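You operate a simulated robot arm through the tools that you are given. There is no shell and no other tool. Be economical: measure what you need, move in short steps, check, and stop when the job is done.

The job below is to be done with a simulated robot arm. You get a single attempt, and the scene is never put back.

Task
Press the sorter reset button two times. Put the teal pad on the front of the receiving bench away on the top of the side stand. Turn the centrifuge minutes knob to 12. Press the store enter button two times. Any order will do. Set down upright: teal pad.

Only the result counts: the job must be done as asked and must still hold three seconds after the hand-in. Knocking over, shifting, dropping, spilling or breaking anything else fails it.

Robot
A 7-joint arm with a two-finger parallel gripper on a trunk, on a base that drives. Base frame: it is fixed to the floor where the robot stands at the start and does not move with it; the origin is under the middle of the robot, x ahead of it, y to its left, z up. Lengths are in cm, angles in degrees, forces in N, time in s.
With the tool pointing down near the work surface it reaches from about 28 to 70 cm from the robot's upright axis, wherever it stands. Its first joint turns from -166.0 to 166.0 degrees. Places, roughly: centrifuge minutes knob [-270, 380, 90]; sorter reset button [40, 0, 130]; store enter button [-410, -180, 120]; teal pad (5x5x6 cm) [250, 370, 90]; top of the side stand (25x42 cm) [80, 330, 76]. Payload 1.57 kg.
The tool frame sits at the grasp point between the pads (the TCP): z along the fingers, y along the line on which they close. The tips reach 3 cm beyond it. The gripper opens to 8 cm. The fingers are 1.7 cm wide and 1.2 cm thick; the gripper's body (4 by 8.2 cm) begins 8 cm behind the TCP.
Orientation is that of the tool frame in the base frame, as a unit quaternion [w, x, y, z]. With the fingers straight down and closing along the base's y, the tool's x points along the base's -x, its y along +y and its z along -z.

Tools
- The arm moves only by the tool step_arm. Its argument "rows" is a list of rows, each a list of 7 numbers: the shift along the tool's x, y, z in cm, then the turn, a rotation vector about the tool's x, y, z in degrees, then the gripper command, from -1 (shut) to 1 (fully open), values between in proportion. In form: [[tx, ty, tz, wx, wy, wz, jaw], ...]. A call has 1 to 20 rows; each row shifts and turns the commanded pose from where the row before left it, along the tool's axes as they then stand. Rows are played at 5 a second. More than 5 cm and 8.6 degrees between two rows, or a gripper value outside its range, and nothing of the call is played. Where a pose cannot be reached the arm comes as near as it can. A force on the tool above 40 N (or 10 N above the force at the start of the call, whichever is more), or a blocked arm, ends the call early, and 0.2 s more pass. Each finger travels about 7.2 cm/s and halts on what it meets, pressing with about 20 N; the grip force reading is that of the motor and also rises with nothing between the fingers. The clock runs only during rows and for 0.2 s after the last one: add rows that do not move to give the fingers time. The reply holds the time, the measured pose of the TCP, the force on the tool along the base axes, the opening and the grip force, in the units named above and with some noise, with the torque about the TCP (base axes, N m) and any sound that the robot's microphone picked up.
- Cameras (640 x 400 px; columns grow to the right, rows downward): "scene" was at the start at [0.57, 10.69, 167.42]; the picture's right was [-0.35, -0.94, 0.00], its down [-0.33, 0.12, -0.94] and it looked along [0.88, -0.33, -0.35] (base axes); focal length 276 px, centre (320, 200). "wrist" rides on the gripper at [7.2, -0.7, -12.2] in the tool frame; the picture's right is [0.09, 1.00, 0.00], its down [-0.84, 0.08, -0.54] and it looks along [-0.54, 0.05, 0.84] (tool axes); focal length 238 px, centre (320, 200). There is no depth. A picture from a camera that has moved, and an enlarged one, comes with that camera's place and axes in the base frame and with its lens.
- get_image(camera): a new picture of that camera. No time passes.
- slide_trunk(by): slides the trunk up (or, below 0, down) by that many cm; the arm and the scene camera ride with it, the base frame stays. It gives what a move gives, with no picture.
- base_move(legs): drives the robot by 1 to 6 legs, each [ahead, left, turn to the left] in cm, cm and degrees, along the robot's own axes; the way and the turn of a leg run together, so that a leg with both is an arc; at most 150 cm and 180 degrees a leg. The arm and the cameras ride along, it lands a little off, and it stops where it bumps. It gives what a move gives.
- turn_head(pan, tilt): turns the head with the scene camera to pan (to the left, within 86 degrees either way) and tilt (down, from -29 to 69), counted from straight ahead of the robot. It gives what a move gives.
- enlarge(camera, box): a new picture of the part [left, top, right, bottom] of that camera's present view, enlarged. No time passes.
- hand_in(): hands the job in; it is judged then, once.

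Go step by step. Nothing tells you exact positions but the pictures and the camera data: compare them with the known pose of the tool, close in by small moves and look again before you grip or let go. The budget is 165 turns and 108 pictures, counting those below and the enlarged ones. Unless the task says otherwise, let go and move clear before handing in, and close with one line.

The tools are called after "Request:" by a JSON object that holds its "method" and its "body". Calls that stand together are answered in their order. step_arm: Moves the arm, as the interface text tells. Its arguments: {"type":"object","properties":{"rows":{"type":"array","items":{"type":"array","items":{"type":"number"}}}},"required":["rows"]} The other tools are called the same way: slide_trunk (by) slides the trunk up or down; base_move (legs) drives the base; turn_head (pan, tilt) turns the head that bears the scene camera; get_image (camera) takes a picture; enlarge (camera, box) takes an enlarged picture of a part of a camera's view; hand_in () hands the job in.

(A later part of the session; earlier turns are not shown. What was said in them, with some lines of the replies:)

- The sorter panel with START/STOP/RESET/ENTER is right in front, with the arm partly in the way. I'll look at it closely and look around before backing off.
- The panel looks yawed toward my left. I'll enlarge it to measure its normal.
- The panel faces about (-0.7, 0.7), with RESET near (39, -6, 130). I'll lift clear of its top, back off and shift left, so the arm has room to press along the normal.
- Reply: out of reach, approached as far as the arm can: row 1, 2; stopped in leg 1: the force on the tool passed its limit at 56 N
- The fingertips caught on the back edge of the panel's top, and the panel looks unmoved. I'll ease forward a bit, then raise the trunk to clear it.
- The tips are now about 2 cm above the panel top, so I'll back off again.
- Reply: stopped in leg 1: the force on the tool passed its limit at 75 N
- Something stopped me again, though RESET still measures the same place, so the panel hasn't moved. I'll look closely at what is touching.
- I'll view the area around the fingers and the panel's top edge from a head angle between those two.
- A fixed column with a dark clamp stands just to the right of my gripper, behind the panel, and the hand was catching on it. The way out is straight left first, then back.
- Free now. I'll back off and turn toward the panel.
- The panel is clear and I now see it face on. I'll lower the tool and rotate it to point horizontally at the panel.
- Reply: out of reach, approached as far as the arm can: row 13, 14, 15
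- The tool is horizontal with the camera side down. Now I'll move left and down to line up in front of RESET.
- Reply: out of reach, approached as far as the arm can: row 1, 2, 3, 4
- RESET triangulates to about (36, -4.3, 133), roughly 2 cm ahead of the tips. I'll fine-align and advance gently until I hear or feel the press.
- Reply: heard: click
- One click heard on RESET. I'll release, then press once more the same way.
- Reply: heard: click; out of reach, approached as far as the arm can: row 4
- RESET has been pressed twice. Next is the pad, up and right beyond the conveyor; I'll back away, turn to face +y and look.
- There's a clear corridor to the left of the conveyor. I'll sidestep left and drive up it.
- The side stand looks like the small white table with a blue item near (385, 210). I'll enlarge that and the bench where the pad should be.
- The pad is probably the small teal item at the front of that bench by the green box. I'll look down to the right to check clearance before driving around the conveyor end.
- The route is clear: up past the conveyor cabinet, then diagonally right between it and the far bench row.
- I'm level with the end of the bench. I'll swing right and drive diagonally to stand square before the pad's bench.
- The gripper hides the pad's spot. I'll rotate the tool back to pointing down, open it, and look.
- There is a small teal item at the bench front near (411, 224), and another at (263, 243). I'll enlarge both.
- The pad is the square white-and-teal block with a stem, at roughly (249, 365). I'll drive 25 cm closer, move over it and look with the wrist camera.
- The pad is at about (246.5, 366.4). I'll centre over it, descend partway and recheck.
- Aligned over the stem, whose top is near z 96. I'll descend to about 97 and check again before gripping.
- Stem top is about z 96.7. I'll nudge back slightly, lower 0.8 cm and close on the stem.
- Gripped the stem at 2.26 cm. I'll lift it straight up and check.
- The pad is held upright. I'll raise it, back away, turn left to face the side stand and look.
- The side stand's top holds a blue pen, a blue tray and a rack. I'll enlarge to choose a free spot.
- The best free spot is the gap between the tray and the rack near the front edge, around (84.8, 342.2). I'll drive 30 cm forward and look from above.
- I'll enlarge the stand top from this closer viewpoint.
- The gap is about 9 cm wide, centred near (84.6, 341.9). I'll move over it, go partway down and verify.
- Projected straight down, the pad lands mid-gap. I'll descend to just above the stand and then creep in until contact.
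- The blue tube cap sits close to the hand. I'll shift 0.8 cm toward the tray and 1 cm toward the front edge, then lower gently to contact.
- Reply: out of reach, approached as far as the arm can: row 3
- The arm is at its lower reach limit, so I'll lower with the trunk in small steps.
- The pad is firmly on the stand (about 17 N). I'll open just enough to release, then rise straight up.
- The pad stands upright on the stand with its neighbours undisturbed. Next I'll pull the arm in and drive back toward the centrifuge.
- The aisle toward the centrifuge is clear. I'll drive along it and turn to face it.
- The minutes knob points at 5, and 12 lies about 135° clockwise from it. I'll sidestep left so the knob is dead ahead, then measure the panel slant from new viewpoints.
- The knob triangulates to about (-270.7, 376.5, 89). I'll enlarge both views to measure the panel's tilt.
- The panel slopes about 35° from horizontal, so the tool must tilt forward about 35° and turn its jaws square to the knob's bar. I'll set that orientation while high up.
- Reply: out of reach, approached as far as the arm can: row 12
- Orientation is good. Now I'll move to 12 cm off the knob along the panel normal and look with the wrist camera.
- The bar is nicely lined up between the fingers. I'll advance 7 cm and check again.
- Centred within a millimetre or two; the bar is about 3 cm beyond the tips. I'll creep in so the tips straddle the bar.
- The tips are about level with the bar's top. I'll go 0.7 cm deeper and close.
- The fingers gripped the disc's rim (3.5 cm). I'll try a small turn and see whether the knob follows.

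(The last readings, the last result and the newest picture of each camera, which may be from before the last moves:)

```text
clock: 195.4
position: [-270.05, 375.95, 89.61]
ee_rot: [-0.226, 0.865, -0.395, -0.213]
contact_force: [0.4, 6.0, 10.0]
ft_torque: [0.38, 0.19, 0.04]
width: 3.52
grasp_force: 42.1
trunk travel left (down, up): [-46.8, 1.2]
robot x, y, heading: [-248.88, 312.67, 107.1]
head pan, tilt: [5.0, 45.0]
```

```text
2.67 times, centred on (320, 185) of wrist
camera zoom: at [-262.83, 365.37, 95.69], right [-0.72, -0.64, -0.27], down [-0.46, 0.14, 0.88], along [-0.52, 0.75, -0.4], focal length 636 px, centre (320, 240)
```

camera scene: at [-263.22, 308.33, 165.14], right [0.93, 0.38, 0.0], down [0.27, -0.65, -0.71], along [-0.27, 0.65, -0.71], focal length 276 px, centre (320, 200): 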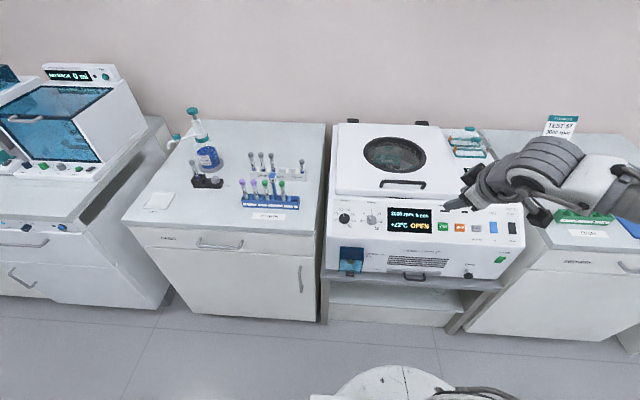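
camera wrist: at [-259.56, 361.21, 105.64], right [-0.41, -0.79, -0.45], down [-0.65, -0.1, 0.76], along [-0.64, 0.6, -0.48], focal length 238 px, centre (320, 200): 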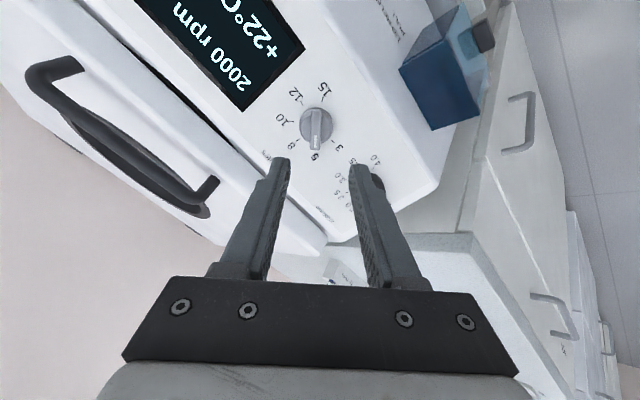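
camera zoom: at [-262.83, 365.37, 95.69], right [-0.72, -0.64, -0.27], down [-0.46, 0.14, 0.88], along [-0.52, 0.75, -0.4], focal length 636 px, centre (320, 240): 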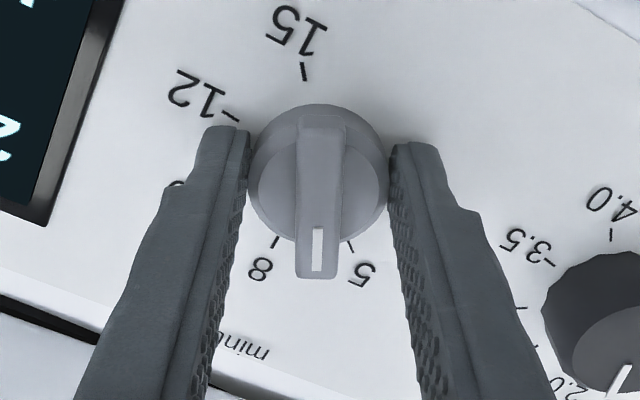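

The knob follows the grip with no slip. I'll continue turning toward 12.

Request:
{"method": "step_arm", "body": {"rows": [[0, 0, 0, 0, 0, 7.5, -1], [0, 0, 0, 0, 0, 7.5, -1], [0, 0, 0, 0, 0, 7.5, -1], [0, 0, 0, 0, 0, 7.5, -1], [0, 0, 0, 0, 0, 7.5, -1], [0, 0, 0, 0, 0, 7.5, -1], [0, 0, 0, 0, 0, 7.5, -1], [0, 0, 0, 0, 0, 7.5, -1], [0, 0, 0, 0, 0, 7.5, -1], [0, 0, 0, 0, 0, 7.5, -1], [0, 0, 0, 0, 0, 7.5, -1], [0, 0, 0, 0, 0, 7.5, -1], [0, 0, 0, 0, 0, 7.5, -1], [0, 0, 0, 0, 0, 7.5, -1], [0, 0, 0, 0, 0, 0, -1]]}}

Request:
{"method": "enlarge", "body": {"camera": "wrist", "box": [230, 110, 410, 260]}}

```text
clock: 198.6
position: [-270.46, 375.9, 89.69]
ee_rot: [-0.035, -0.214, 0.926, 0.308]
contact_force: [-28.6, 15.1, 11.0]
ft_torque: [0.26, -0.33, -0.14]
width: 3.5
grasp_force: 42.5
trunk travel left (down, up): [-46.8, 1.2]
robot x, y, heading: [-248.88, 312.78, 107.2]
head pan, tilt: [5.0, 45.0]
```

```text
2.67 times, centred on (320, 185) of wrist
camera zoom: at [-274.4, 365.75, 98.71], right [-0.46, 0.68, 0.58], down [0.84, 0.1, 0.54], along [0.3, 0.73, -0.61], focal length 636 px, centre (320, 240)
```

zoom: 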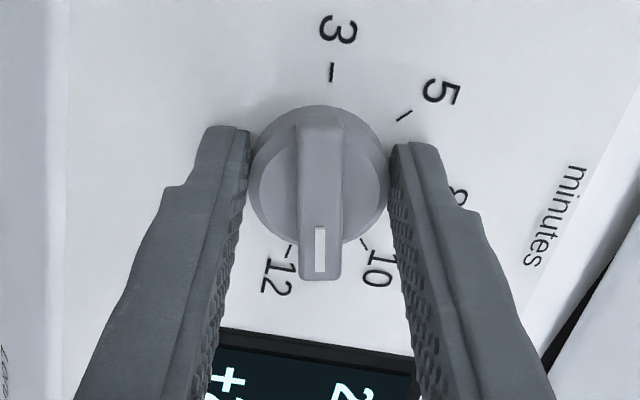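

The pointer is now between 10 and 12. I'll ease the side load slightly and turn about 20° more.

Request:
{"method": "step_arm", "body": {"rows": [[0.25, 0.1, 0, 0, 0, 0, -1], [0, 0, 0, 0, 0, 6, -1], [0, 0, 0, 0, 0, 6, -1], [0, 0, 0, 0, 0, 6, -1], [0, 0, 0, 0, 0, 0, -1]]}}

Request:
{"method": "enlarge", "body": {"camera": "wrist", "box": [230, 110, 410, 260]}}

```text
clock: 199.8
position: [-270.67, 376.0, 89.93]
ee_rot: [-0.081, -0.066, 0.948, 0.301]
contact_force: [-21.6, 23.4, 16.2]
ft_torque: [0.1, -0.44, -0.15]
width: 3.51
grasp_force: 42.5
trunk travel left (down, up): [-46.8, 1.2]
robot x, y, heading: [-248.59, 312.88, 107.4]
head pan, tilt: [5.0, 45.0]
```

```text
2.67 times, centred on (320, 185) of wrist
camera zoom: at [-275.19, 367.5, 100.08], right [-0.17, 0.79, 0.59], down [0.92, -0.09, 0.39], along [0.36, 0.6, -0.71], focal length 636 px, centre (320, 240)
```

zoom: 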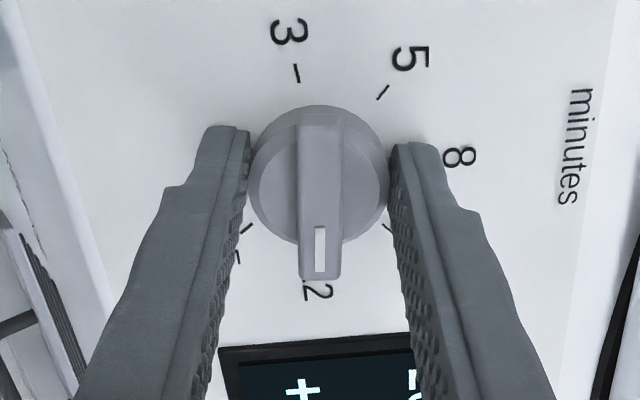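

By symmetry of the 10 and 15 ticks the pointer is on 12. I'll release, back off along the normal and check the display.

Request:
{"method": "step_arm", "body": {"rows": [[0, 0, 0, 0, 0, 0, -0.05], [0, 0, 0, 0, 0, 0, 0.1], [0, 0, 0, 0, 0, 0, 0.1], [0, 0, -2, 0, 0, 0, 0.1], [0, 0, -4, 0, 0, 0, 0.1], [0, 0, -4, 0, 0, 0, 0.1], [0, 0, 0, 0, 0, 0, 0.1]]}}

Request:
{"method": "get_image", "body": {"camera": "wrist"}}

Request:
{"method": "enlarge", "body": {"camera": "scene", "box": [315, 175, 455, 265]}}

```text
clock: 201.4
position: [-268.49, 370.45, 97.84]
ee_rot: [-0.079, -0.066, 0.949, 0.299]
contact_force: [0.3, 0.1, -0.3]
ft_torque: [0.02, -0.04, -0.01]
width: 4.41
grasp_force: 0.0
trunk travel left (down, up): [-46.8, 1.2]
robot x, y, heading: [-248.92, 312.6, 107.3]
head pan, tilt: [5.0, 45.0]
```

```text
34 pictures are left
camera wrist: at [-273.04, 361.84, 108.08], right [-0.17, 0.79, 0.59], down [0.92, -0.09, 0.39], along [0.36, 0.6, -0.71], focal length 238 px, centre (320, 200)
```

wrist: 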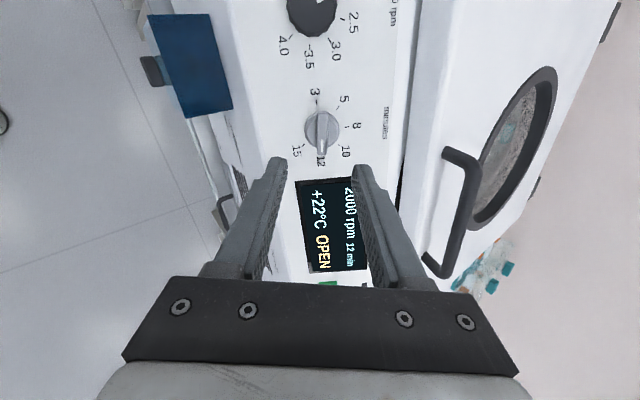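

```text
4.44 times, centred on (385, 220) of scene
camera zoom: at [-263.16, 308.35, 165.14], right [0.93, 0.38, 0.0], down [0.27, -0.65, -0.71], along [-0.27, 0.65, -0.71], focal length 1227 px, centre (31, 111)
```

zoom: 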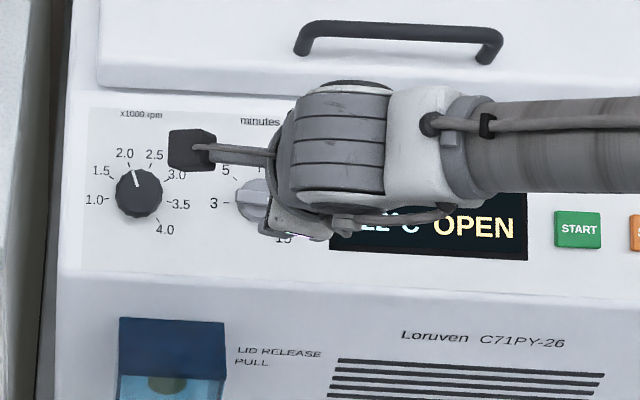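

The display reads "12 min". Next I'll retract and unwind the wrist, then head for the store ENTER button.

Request:
{"method": "step_arm", "body": {"rows": [[0, 0, -4.5, 0, 0, 0, -1], [0, 0, -4.5, 0, 0, 0, -1], [0, 0, -4.5, 0, 0, 0, -1], [0, 0, -4.5, 0, 0, 0, -1], [0, 0, 0, 0, 0, -7.7, -1], [0, 0, 0, 0, 0, -7.7, -1], [0, 0, 0, 0, 0, -7.7, -1], [0, 0, 0, 0, 0, -7.7, -1], [0, 0, 0, 0, 0, -7.7, -1], [0, 0, 0, 0, 0, -7.7, -1], [0, 0, 0, 0, 0, -7.7, -1], [0, 0, 0, 0, 0, -7.7, -1], [0, 0, 0, 0, 0, -7.7, -1], [0, 0, 0, 0, 0, -7.7, -1], [0, 0, 0, 0, 0, -7.7, -1], [0, 0, 0, 0, 0, -7.7, -1], [0, 0, 0, 0, 0, 0, -1]]}}

Request:
{"method": "turn_head", "body": {"pan": 80, "tilt": 25}}

Request:
{"method": "get_image", "body": {"camera": "scene"}}

```text
clock: 205.0
position: [-264.93, 360.31, 112.23]
ee_rot: [-0.161, 0.732, -0.607, -0.264]
contact_force: [0.0, 0.1, 0.4]
ft_torque: [-0.02, -0.01, -0.01]
width: 0.0
grasp_force: 20.1
trunk travel left (down, up): [-46.8, 1.2]
robot x, y, heading: [-249.03, 312.5, 107.1]
head pan, tilt: [5.0, 45.0]
```

```text
clock: 206.5
position: [-264.91, 360.2, 112.33]
ee_rot: [-0.161, 0.731, -0.608, -0.265]
contact_force: [0.3, -0.4, 0.4]
ft_torque: [-0.03, -0.01, 0.02]
width: 0.0
grasp_force: 19.7
trunk travel left (down, up): [-46.8, 1.2]
robot x, y, heading: [-248.69, 312.82, 107.3]
head pan, tilt: [80.0, 25.0]
```

```text
32 pictures are left
camera scene: at [-269.24, 299.69, 168.2], right [-0.12, 0.99, 0.0], down [0.42, 0.05, -0.91], along [-0.9, -0.11, -0.42], focal length 276 px, centre (320, 200)
```

scene: 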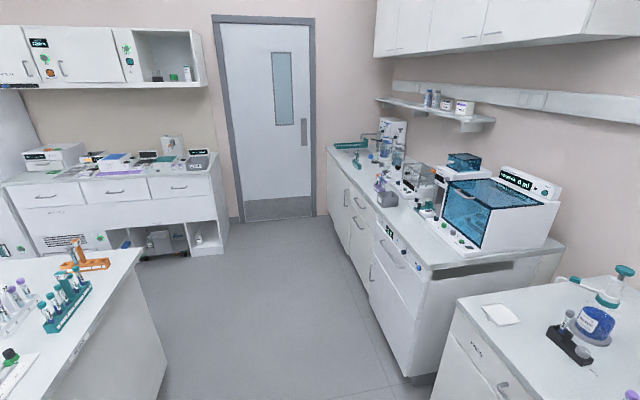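

I'll drive along the aisle past the island's end and turn down the corridor toward the store.

Request:
{"method": "base_move", "body": {"legs": [[-10, 0, 0], [0, 0, 90], [150, 0, 0], [25, 0, 0], [0, 0, 60]]}}

Request:
{"method": "turn_head", "body": {"pan": 10, "tilt": 25}}

Request:
{"method": "get_image", "body": {"camera": "scene"}}

```text
clock: 227.8
position: [-419.33, 199.98, 112.27]
ee_rot: [0.217, 0.77, 0.558, -0.221]
contact_force: [-0.3, -0.1, -0.2]
ft_torque: [-0.02, 0.0, 0.02]
width: 0.0
grasp_force: 19.9
trunk travel left (down, up): [-46.8, 1.2]
robot x, y, heading: [-410.64, 249.43, -101.4]
head pan, tilt: [80.0, 25.0]
```

```text
clock: 229.2
position: [-419.4, 199.99, 112.15]
ee_rot: [0.216, 0.77, 0.558, -0.221]
contact_force: [0.3, 0.0, 0.4]
ft_torque: [-0.01, 0.02, 0.0]
width: 0.02
grasp_force: 20.5
trunk travel left (down, up): [-46.8, 1.2]
robot x, y, heading: [-410.57, 249.06, -101.5]
head pan, tilt: [10.0, 25.0]
```

```text
31 pictures are left
camera scene: at [-395.71, 245.19, 168.2], right [-1.0, 0.02, 0.0], down [0.01, 0.42, -0.91], along [-0.02, -0.91, -0.42], focal length 276 px, centre (320, 200)
```

scene: 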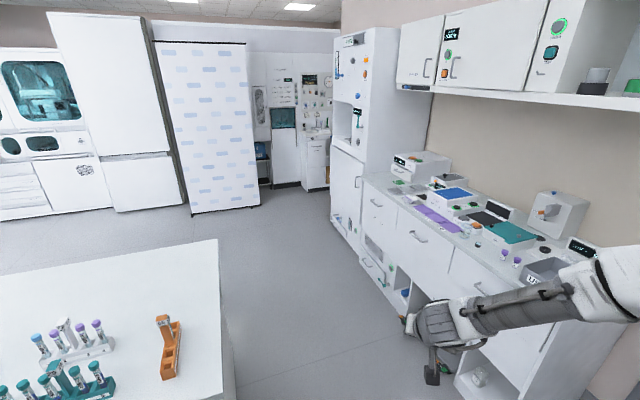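

The store should appear near pixel (324, 109), past the tall cabinet. I'll enlarge there.

Request:
{"method": "enlarge", "body": {"camera": "scene", "box": [230, 40, 400, 220]}}

```text
2.22 times, centred on (315, 130) of scene
camera zoom: at [-395.71, 245.19, 168.2], right [-1.0, 0.02, 0.0], down [0.01, 0.42, -0.91], along [-0.02, -0.91, -0.42], focal length 613 px, centre (331, 356)
```

zoom: 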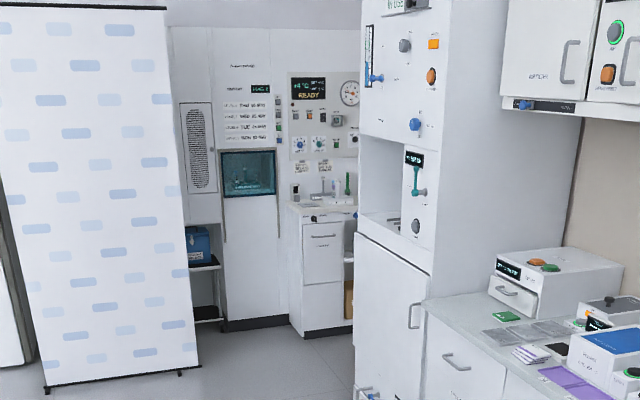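

The store is the wall unit beyond the gap between the curtain and the tall cabinet. I'll drive down the corridor to the gap and look again.

Request:
{"method": "base_move", "body": {"legs": [[0, 0, 19], [150, 0, 0], [125, 0, 0]]}}

Request:
{"method": "turn_head", "body": {"pan": -5, "tilt": 20}}

Request:
{"method": "get_image", "body": {"camera": "scene"}}

```text
clock: 248.6
position: [-364.81, -75.6, 112.3]
ee_rot: [0.251, 0.664, 0.68, -0.182]
contact_force: [-0.1, 1.1, 0.3]
ft_torque: [-0.02, -0.02, 0.04]
width: 0.0
grasp_force: 20.3
trunk travel left (down, up): [-46.8, 1.2]
robot x, y, heading: [-373.07, -26.02, -81.8]
head pan, tilt: [10.0, 25.0]
```

```text
clock: 249.4
position: [-364.86, -75.65, 112.37]
ee_rot: [0.251, 0.664, 0.681, -0.182]
contact_force: [-0.4, 0.2, -1.1]
ft_torque: [-0.03, 0.0, -0.02]
width: 0.01
grasp_force: 20.1
trunk travel left (down, up): [-46.8, 1.2]
robot x, y, heading: [-373.3, -26.04, -81.8]
head pan, tilt: [-5.0, 20.0]
```

```text
29 pictures are left
camera scene: at [-360.03, -25.54, 169.01], right [-1.0, -0.05, 0.0], down [-0.02, 0.34, -0.94], along [0.05, -0.94, -0.34], focal length 276 px, centre (320, 200)
```

scene: 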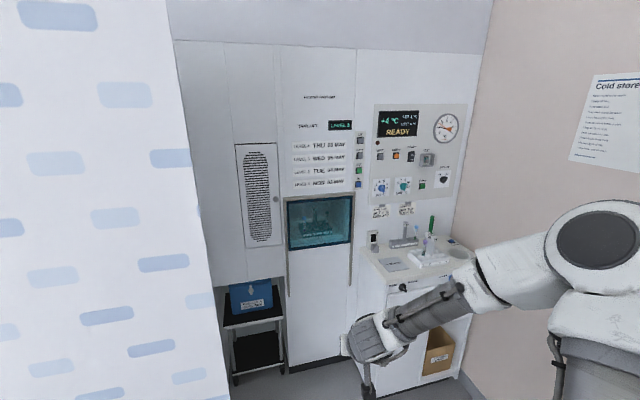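

Request:
{"method": "enlarge", "body": {"camera": "scene", "box": [280, 90, 480, 280]}}

Request:
{"method": "enlarge", "body": {"camera": "scene", "box": [340, 95, 470, 200]}}

```text
2.11 times, centred on (380, 185) of scene
camera zoom: at [-360.03, -25.54, 169.01], right [-1.0, -0.05, 0.0], down [-0.02, 0.34, -0.94], along [0.05, -0.94, -0.34], focal length 581 px, centre (194, 232)
```

zoom: 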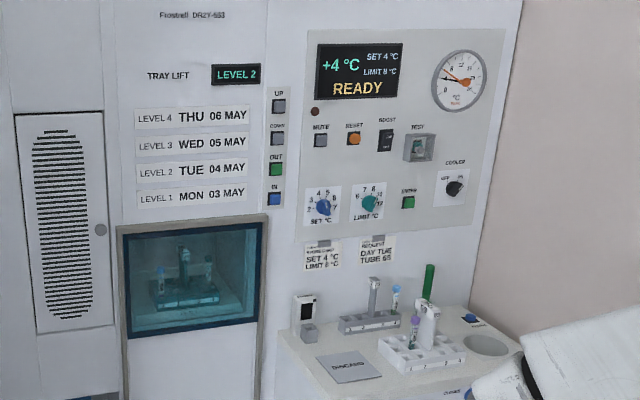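

```text
3.81 times, centred on (405, 148) of scene
camera zoom: at [-360.03, -25.54, 169.01], right [-1.0, -0.05, 0.0], down [-0.02, 0.34, -0.94], along [0.05, -0.94, -0.34], focal length 1052 px, centre (-4, 400)
```

zoom: 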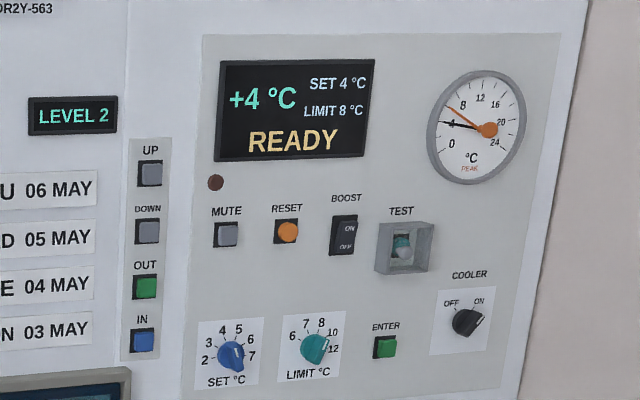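

ENTER is the green button at about (-412, -185, 121), on a wall panel facing roughly (-0.31, 0.95). Before closing in I'll check the tall cabinet and wall on my right.

Request:
{"method": "turn_head", "body": {"pan": -50, "tilt": 45}}

Request:
{"method": "get_image", "body": {"camera": "scene"}}

```text
clock: 250.5
position: [-364.74, -75.43, 112.29]
ee_rot: [0.251, 0.664, 0.68, -0.181]
contact_force: [0.1, -0.6, -0.3]
ft_torque: [-0.02, 0.0, -0.02]
width: 0.01
grasp_force: 19.9
trunk travel left (down, up): [-46.8, 1.2]
robot x, y, heading: [-373.56, -26.19, -81.9]
head pan, tilt: [-50.0, 45.0]
```

```text
26 pictures are left
camera scene: at [-365.96, -22.3, 165.15], right [-0.74, 0.67, 0.0], down [0.47, 0.53, -0.71], along [-0.47, -0.53, -0.71], focal length 276 px, centre (320, 200)
```

scene: 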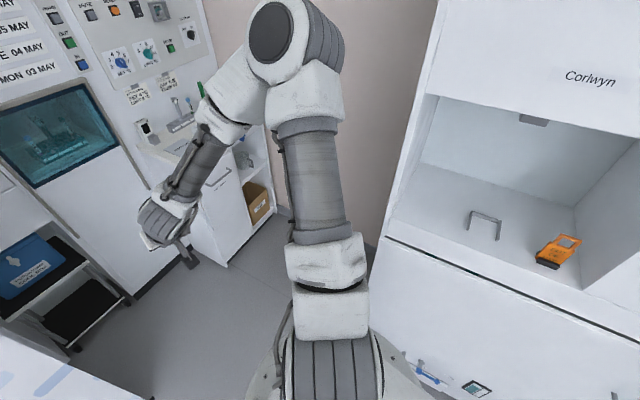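

I'll raise and level the tool (about 20° below horizontal, to clear the desk tubes), then drive in via a dog-leg round the cabinet corner.

Request:
{"method": "step_arm", "body": {"rows": [[-0.8, 0, -3.7, 0, 0, 0, -1], [-0.8, 0, -3.7, 0, 0, 0, -1], [-0.8, 0, -3.7, 0, 0, 0, -1], [-0.8, 0, -3.7, 0, 0, 0, -1], [0, 0, 0, 0, -7, 0, -1], [0, 0, 0, 0, -7, 0, -1], [0, 0, 0, 0, -7, 0, -1], [0, 0, 0, 0, -7, 0, -1], [0, 0, 0, 0, -7, 0, -1], [0, 0, 0, 0, 0, 0, -1]]}}

Request:
{"method": "base_move", "body": {"legs": [[69, -22, 0], [0, 0, 10]]}}

Request:
{"method": "turn_head", "body": {"pan": -20, "tilt": 40}}

Request:
{"method": "get_image", "body": {"camera": "scene"}}

```text
clock: 252.7
position: [-365.46, -74.47, 127.79]
ee_rot: [0.443, 0.58, 0.573, -0.373]
contact_force: [-0.5, 0.1, 0.7]
ft_torque: [0.02, 0.02, 0.0]
width: 0.01
grasp_force: 19.9
out of reach, approached as far as the arm can: row 7, 8, 9
trunk travel left (down, up): [-46.8, 1.2]
robot x, y, heading: [-373.05, -26.15, -82.1]
head pan, tilt: [-50.0, 45.0]
```

```text
clock: 258.5
position: [-368.28, -144.49, 127.74]
ee_rot: [0.475, 0.524, 0.624, -0.331]
contact_force: [0.4, -0.4, -0.3]
ft_torque: [0.0, -0.01, -0.01]
width: 0.02
grasp_force: 20.3
trunk travel left (down, up): [-46.8, 1.2]
robot x, y, heading: [-385.0, -98.32, -71.6]
head pan, tilt: [-50.0, 45.0]
```

```text
clock: 259.5
position: [-368.47, -144.49, 127.8]
ee_rot: [0.475, 0.525, 0.625, -0.33]
contact_force: [0.4, 1.6, -0.3]
ft_torque: [0.0, 0.01, 0.02]
width: 0.01
grasp_force: 20.3
trunk travel left (down, up): [-46.8, 1.2]
robot x, y, heading: [-384.81, -98.16, -71.6]
head pan, tilt: [-20.0, 40.0]
```

```text
25 pictures are left
camera scene: at [-374.45, -94.83, 165.87], right [-1.0, 0.03, 0.0], down [0.02, 0.64, -0.77], along [-0.02, -0.77, -0.64], focal length 276 px, centre (320, 200)
```

scene: 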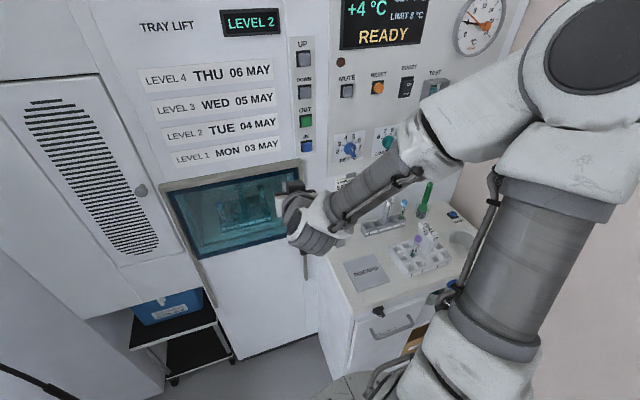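

ENTER refines to about (-409.8, -177.6, 123.5). I'll slide right 35 cm so it comes within reach, and look with both cameras.

Request:
{"method": "base_move", "body": {"legs": [[0.5, -34, 0]]}}

Request:
{"method": "turn_head", "body": {"pan": 20, "tilt": 35}}

Request:
{"method": "get_image", "body": {"camera": "scene"}}

Request:
{"method": "get_image", "body": {"camera": "wrist"}}

```text
clock: 262.7
position: [-401.35, -155.99, 127.76]
ee_rot: [0.474, 0.527, 0.622, -0.333]
contact_force: [-0.4, 0.5, -0.6]
ft_torque: [0.04, -0.03, -0.02]
width: 0.0
grasp_force: 19.6
trunk travel left (down, up): [-46.8, 1.2]
robot x, y, heading: [-417.72, -109.36, -71.9]
head pan, tilt: [-20.0, 40.0]
```

```text
clock: 263.7
position: [-401.42, -155.92, 127.71]
ee_rot: [0.475, 0.526, 0.623, -0.332]
contact_force: [0.2, -0.4, 0.1]
ft_torque: [0.0, 0.0, 0.03]
width: 0.01
grasp_force: 20.5
trunk travel left (down, up): [-46.8, 1.2]
robot x, y, heading: [-417.32, -109.62, -71.5]
head pan, tilt: [20.0, 35.0]
```

```text
24 pictures are left
camera scene: at [-401.47, -104.69, 166.62], right [-0.79, -0.62, 0.0], down [-0.35, 0.45, -0.82], along [0.51, -0.64, -0.57], focal length 276 px, centre (320, 200)
```

scene: 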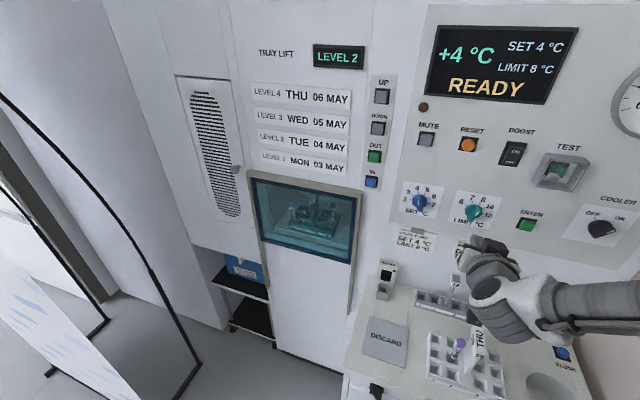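

```text
23 pictures are left
camera wrist: at [-404.94, -142.44, 124.93], right [0.97, 0.26, 0.0], down [-0.06, 0.23, 0.97], along [0.25, -0.94, 0.23], focal length 238 px, centre (320, 200)
```

wrist: 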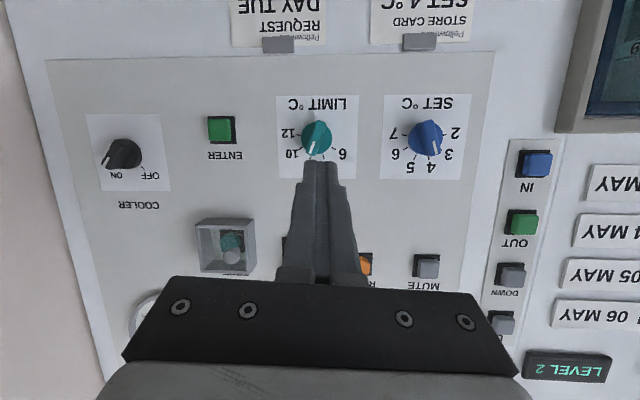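

ENTER is confirmed at (-409.2, -177.5, 123.1). I'll shift the tool across and stop about 4 cm short.

Request:
{"method": "step_arm", "body": {"rows": [[-0.75, -3.2, 0, 0, 0, 0, -1], [-0.75, -3.2, 0, 0, 0, 0, -1], [-0.75, -3.2, 0, 0, 0, 0, -1], [-0.75, -3.2, 0, 0, 0, 0, -1], [0, 0, 4, 0, 0, 0, -1], [0, 0, 4, 0, 0, 0, -1], [0, 0, 4, 0, 0, 0, -1], [0, 0, 0, 0, 0, 0, -1]]}}

Request:
{"method": "get_image", "body": {"camera": "wrist"}}

Request:
{"method": "enlarge", "body": {"camera": "scene", "box": [440, 170, 620, 330]}}

```text
clock: 265.5
position: [-410.95, -170.93, 125.35]
ee_rot: [0.475, 0.526, 0.623, -0.331]
contact_force: [0.1, -0.7, 0.4]
ft_torque: [-0.01, 0.01, 0.02]
width: 0.0
grasp_force: 20.3
trunk travel left (down, up): [-46.8, 1.2]
robot x, y, heading: [-417.6, -109.46, -71.7]
head pan, tilt: [20.0, 35.0]
```

```text
22 pictures are left
camera wrist: at [-414.49, -157.37, 122.54], right [0.97, 0.26, 0.0], down [-0.06, 0.23, 0.97], along [0.25, -0.94, 0.23], focal length 238 px, centre (320, 200)
```

wrist: 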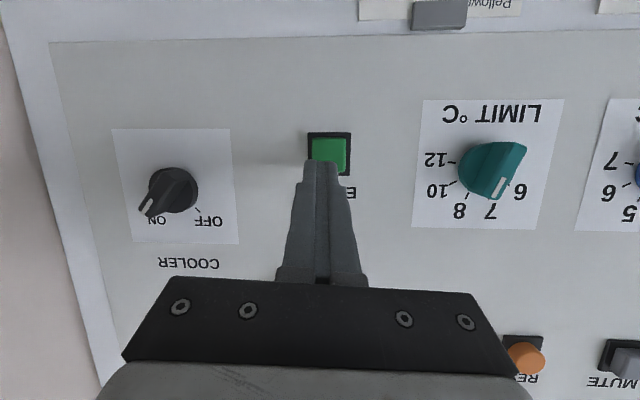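

```text
2.50 times, centred on (530, 250) of scene
camera zoom: at [-401.47, -104.7, 166.63], right [-0.79, -0.62, 0.0], down [-0.35, 0.45, -0.82], along [0.51, -0.64, -0.57], focal length 690 px, centre (-205, 75)
```

zoom: 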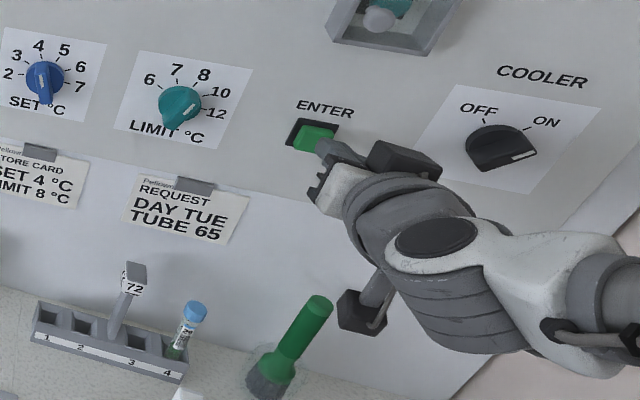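

I'm lined up apart from a few millimetres. I'll correct and press gently.

Request:
{"method": "step_arm", "body": {"rows": [[-0.3, 0.6, 0, 0, 0, 0, -1], [0, 0, 2, 0, 0, 0, -1], [0, 0, 1, 0, 0, 0, -1], [0, 0, 0.4, 0, 0, 0, -1], [0, 0, 0, 0, 0, 0, -1]]}}

Request:
{"method": "enlarge", "body": {"camera": "wrist", "box": [240, 90, 420, 220]}}

```text
clock: 266.4
position: [-409.65, -172.92, 125.23]
ee_rot: [0.476, 0.524, 0.622, -0.334]
contact_force: [-9.0, 33.3, 14.9]
ft_torque: [-0.22, -0.32, 0.04]
width: 0.0
grasp_force: 19.8
trunk travel left (down, up): [-46.8, 1.2]
robot x, y, heading: [-417.69, -109.98, -71.9]
head pan, tilt: [20.0, 35.0]
heard: click
stopped in row 4: the force on the tool passed its limit at 42 N (the readings are from after the stop); the commanded pose is now the measured one
```

```text
3.08 times, centred on (330, 155) of wrist
camera zoom: at [-413.27, -159.4, 122.33], right [0.97, 0.26, 0.0], down [-0.06, 0.23, 0.97], along [0.25, -0.94, 0.24], focal length 733 px, centre (289, 338)
```

zoom: 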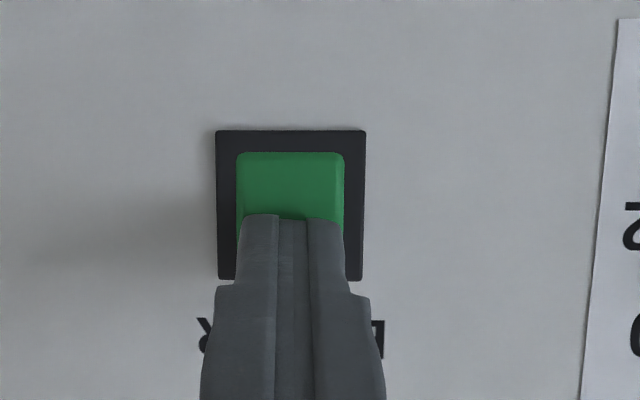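

One click heard on ENTER, though I pushed to the stop. I'll back off, centre a bit lower, and press a second time more gently.

Request:
{"method": "step_arm", "body": {"rows": [[0, 0, -1.5, 0, 0, 0, -1], [0.3, 0, -0.7, 0, 0, 0, -1], [0, 0, 0, 0, 0, 0, -1], [0, 0, 0, 0, 0, 0, -1]]}}

Request:
{"method": "step_arm", "body": {"rows": [[0, 0, 1.2, 0, 0, 0, -1], [0, 0, 0.4, 0, 0, 0, -1], [0, 0, 0.2, 0, 0, 0, -1], [0, 0, 0, 0, 0, 0, -1]]}}

```text
clock: 267.4
position: [-410.12, -171.39, 125.16]
ee_rot: [0.474, 0.526, 0.623, -0.332]
contact_force: [0.6, -0.9, 0.0]
ft_torque: [0.01, 0.03, 0.01]
width: 0.02
grasp_force: 20.4
trunk travel left (down, up): [-46.8, 1.2]
robot x, y, heading: [-417.57, -109.84, -72.1]
head pan, tilt: [20.0, 35.0]
```

```text
clock: 268.4
position: [-409.72, -172.65, 124.89]
ee_rot: [0.476, 0.524, 0.622, -0.333]
contact_force: [-8.0, 25.3, 13.8]
ft_torque: [-0.34, -0.12, 0.05]
width: 0.0
grasp_force: 19.9
trunk travel left (down, up): [-46.8, 1.2]
robot x, y, heading: [-417.53, -109.79, -71.7]
head pan, tilt: [20.0, 35.0]
heard: click
```

Second click heard. I'll back well clear and take a final look.

Request:
{"method": "step_arm", "body": {"rows": [[0, 0, -2, 0, 0, 0, -1], [0, 0, -3, 0, 0, 0, -1], [0, 0, -4, 0, 0, 0, -1], [0, 0, -3, 0, 0, 0, -1], [0, 0, 0, 0, 0, 0, -1]]}}

Request:
{"method": "get_image", "body": {"camera": "scene"}}

Request:
{"method": "get_image", "body": {"camera": "wrist"}}

```text
clock: 269.6
position: [-412.68, -161.83, 128.52]
ee_rot: [0.475, 0.526, 0.623, -0.331]
contact_force: [0.0, 0.4, 0.1]
ft_torque: [0.02, -0.01, 0.0]
width: 0.0
grasp_force: 20.7
trunk travel left (down, up): [-46.8, 1.2]
robot x, y, heading: [-417.33, -109.97, -71.8]
head pan, tilt: [20.0, 35.0]
```

```text
19 pictures are left
camera scene: at [-401.48, -104.63, 166.62], right [-0.79, -0.62, 0.0], down [-0.35, 0.45, -0.82], along [0.51, -0.64, -0.57], focal length 276 px, centre (320, 200)
```

scene: 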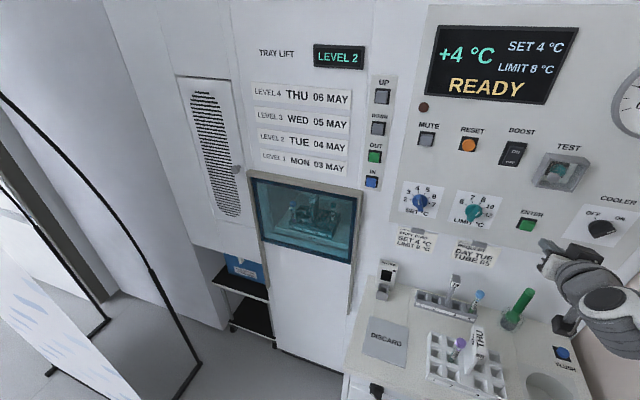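

```text
18 pictures are left
camera wrist: at [-416.17, -148.41, 125.79], right [0.97, 0.26, 0.0], down [-0.06, 0.23, 0.97], along [0.25, -0.94, 0.24], focal length 238 px, centre (320, 200)
```

wrist: 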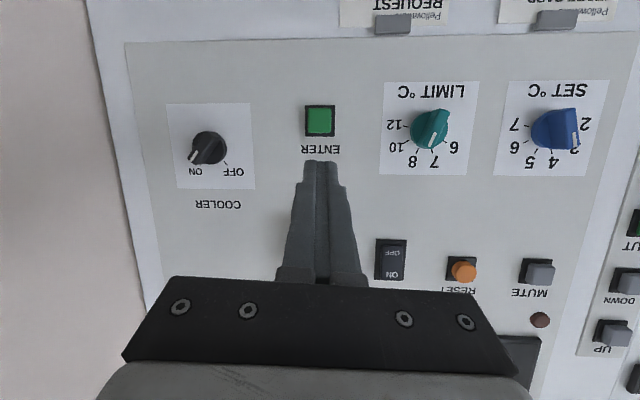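

Everything around the store panel is undisturbed, and ENTER clicked exactly twice. The other three jobs also checked out, so I'm handing in.

Request:
{"method": "hand_in", "body": {}}

```text
The job is handed in.
```

All four jobs are done and handed in: sorter RESET pressed twice, the teal pad upright on the side stand, the centrifuge minutes knob at 12 (its display reads "12 min"), and store ENTER pressed twice. Early on, the gripper bumped the sorter panel and its support column while I was backing out. RESET measured in the same place afterwards, so nothing appeared to move.
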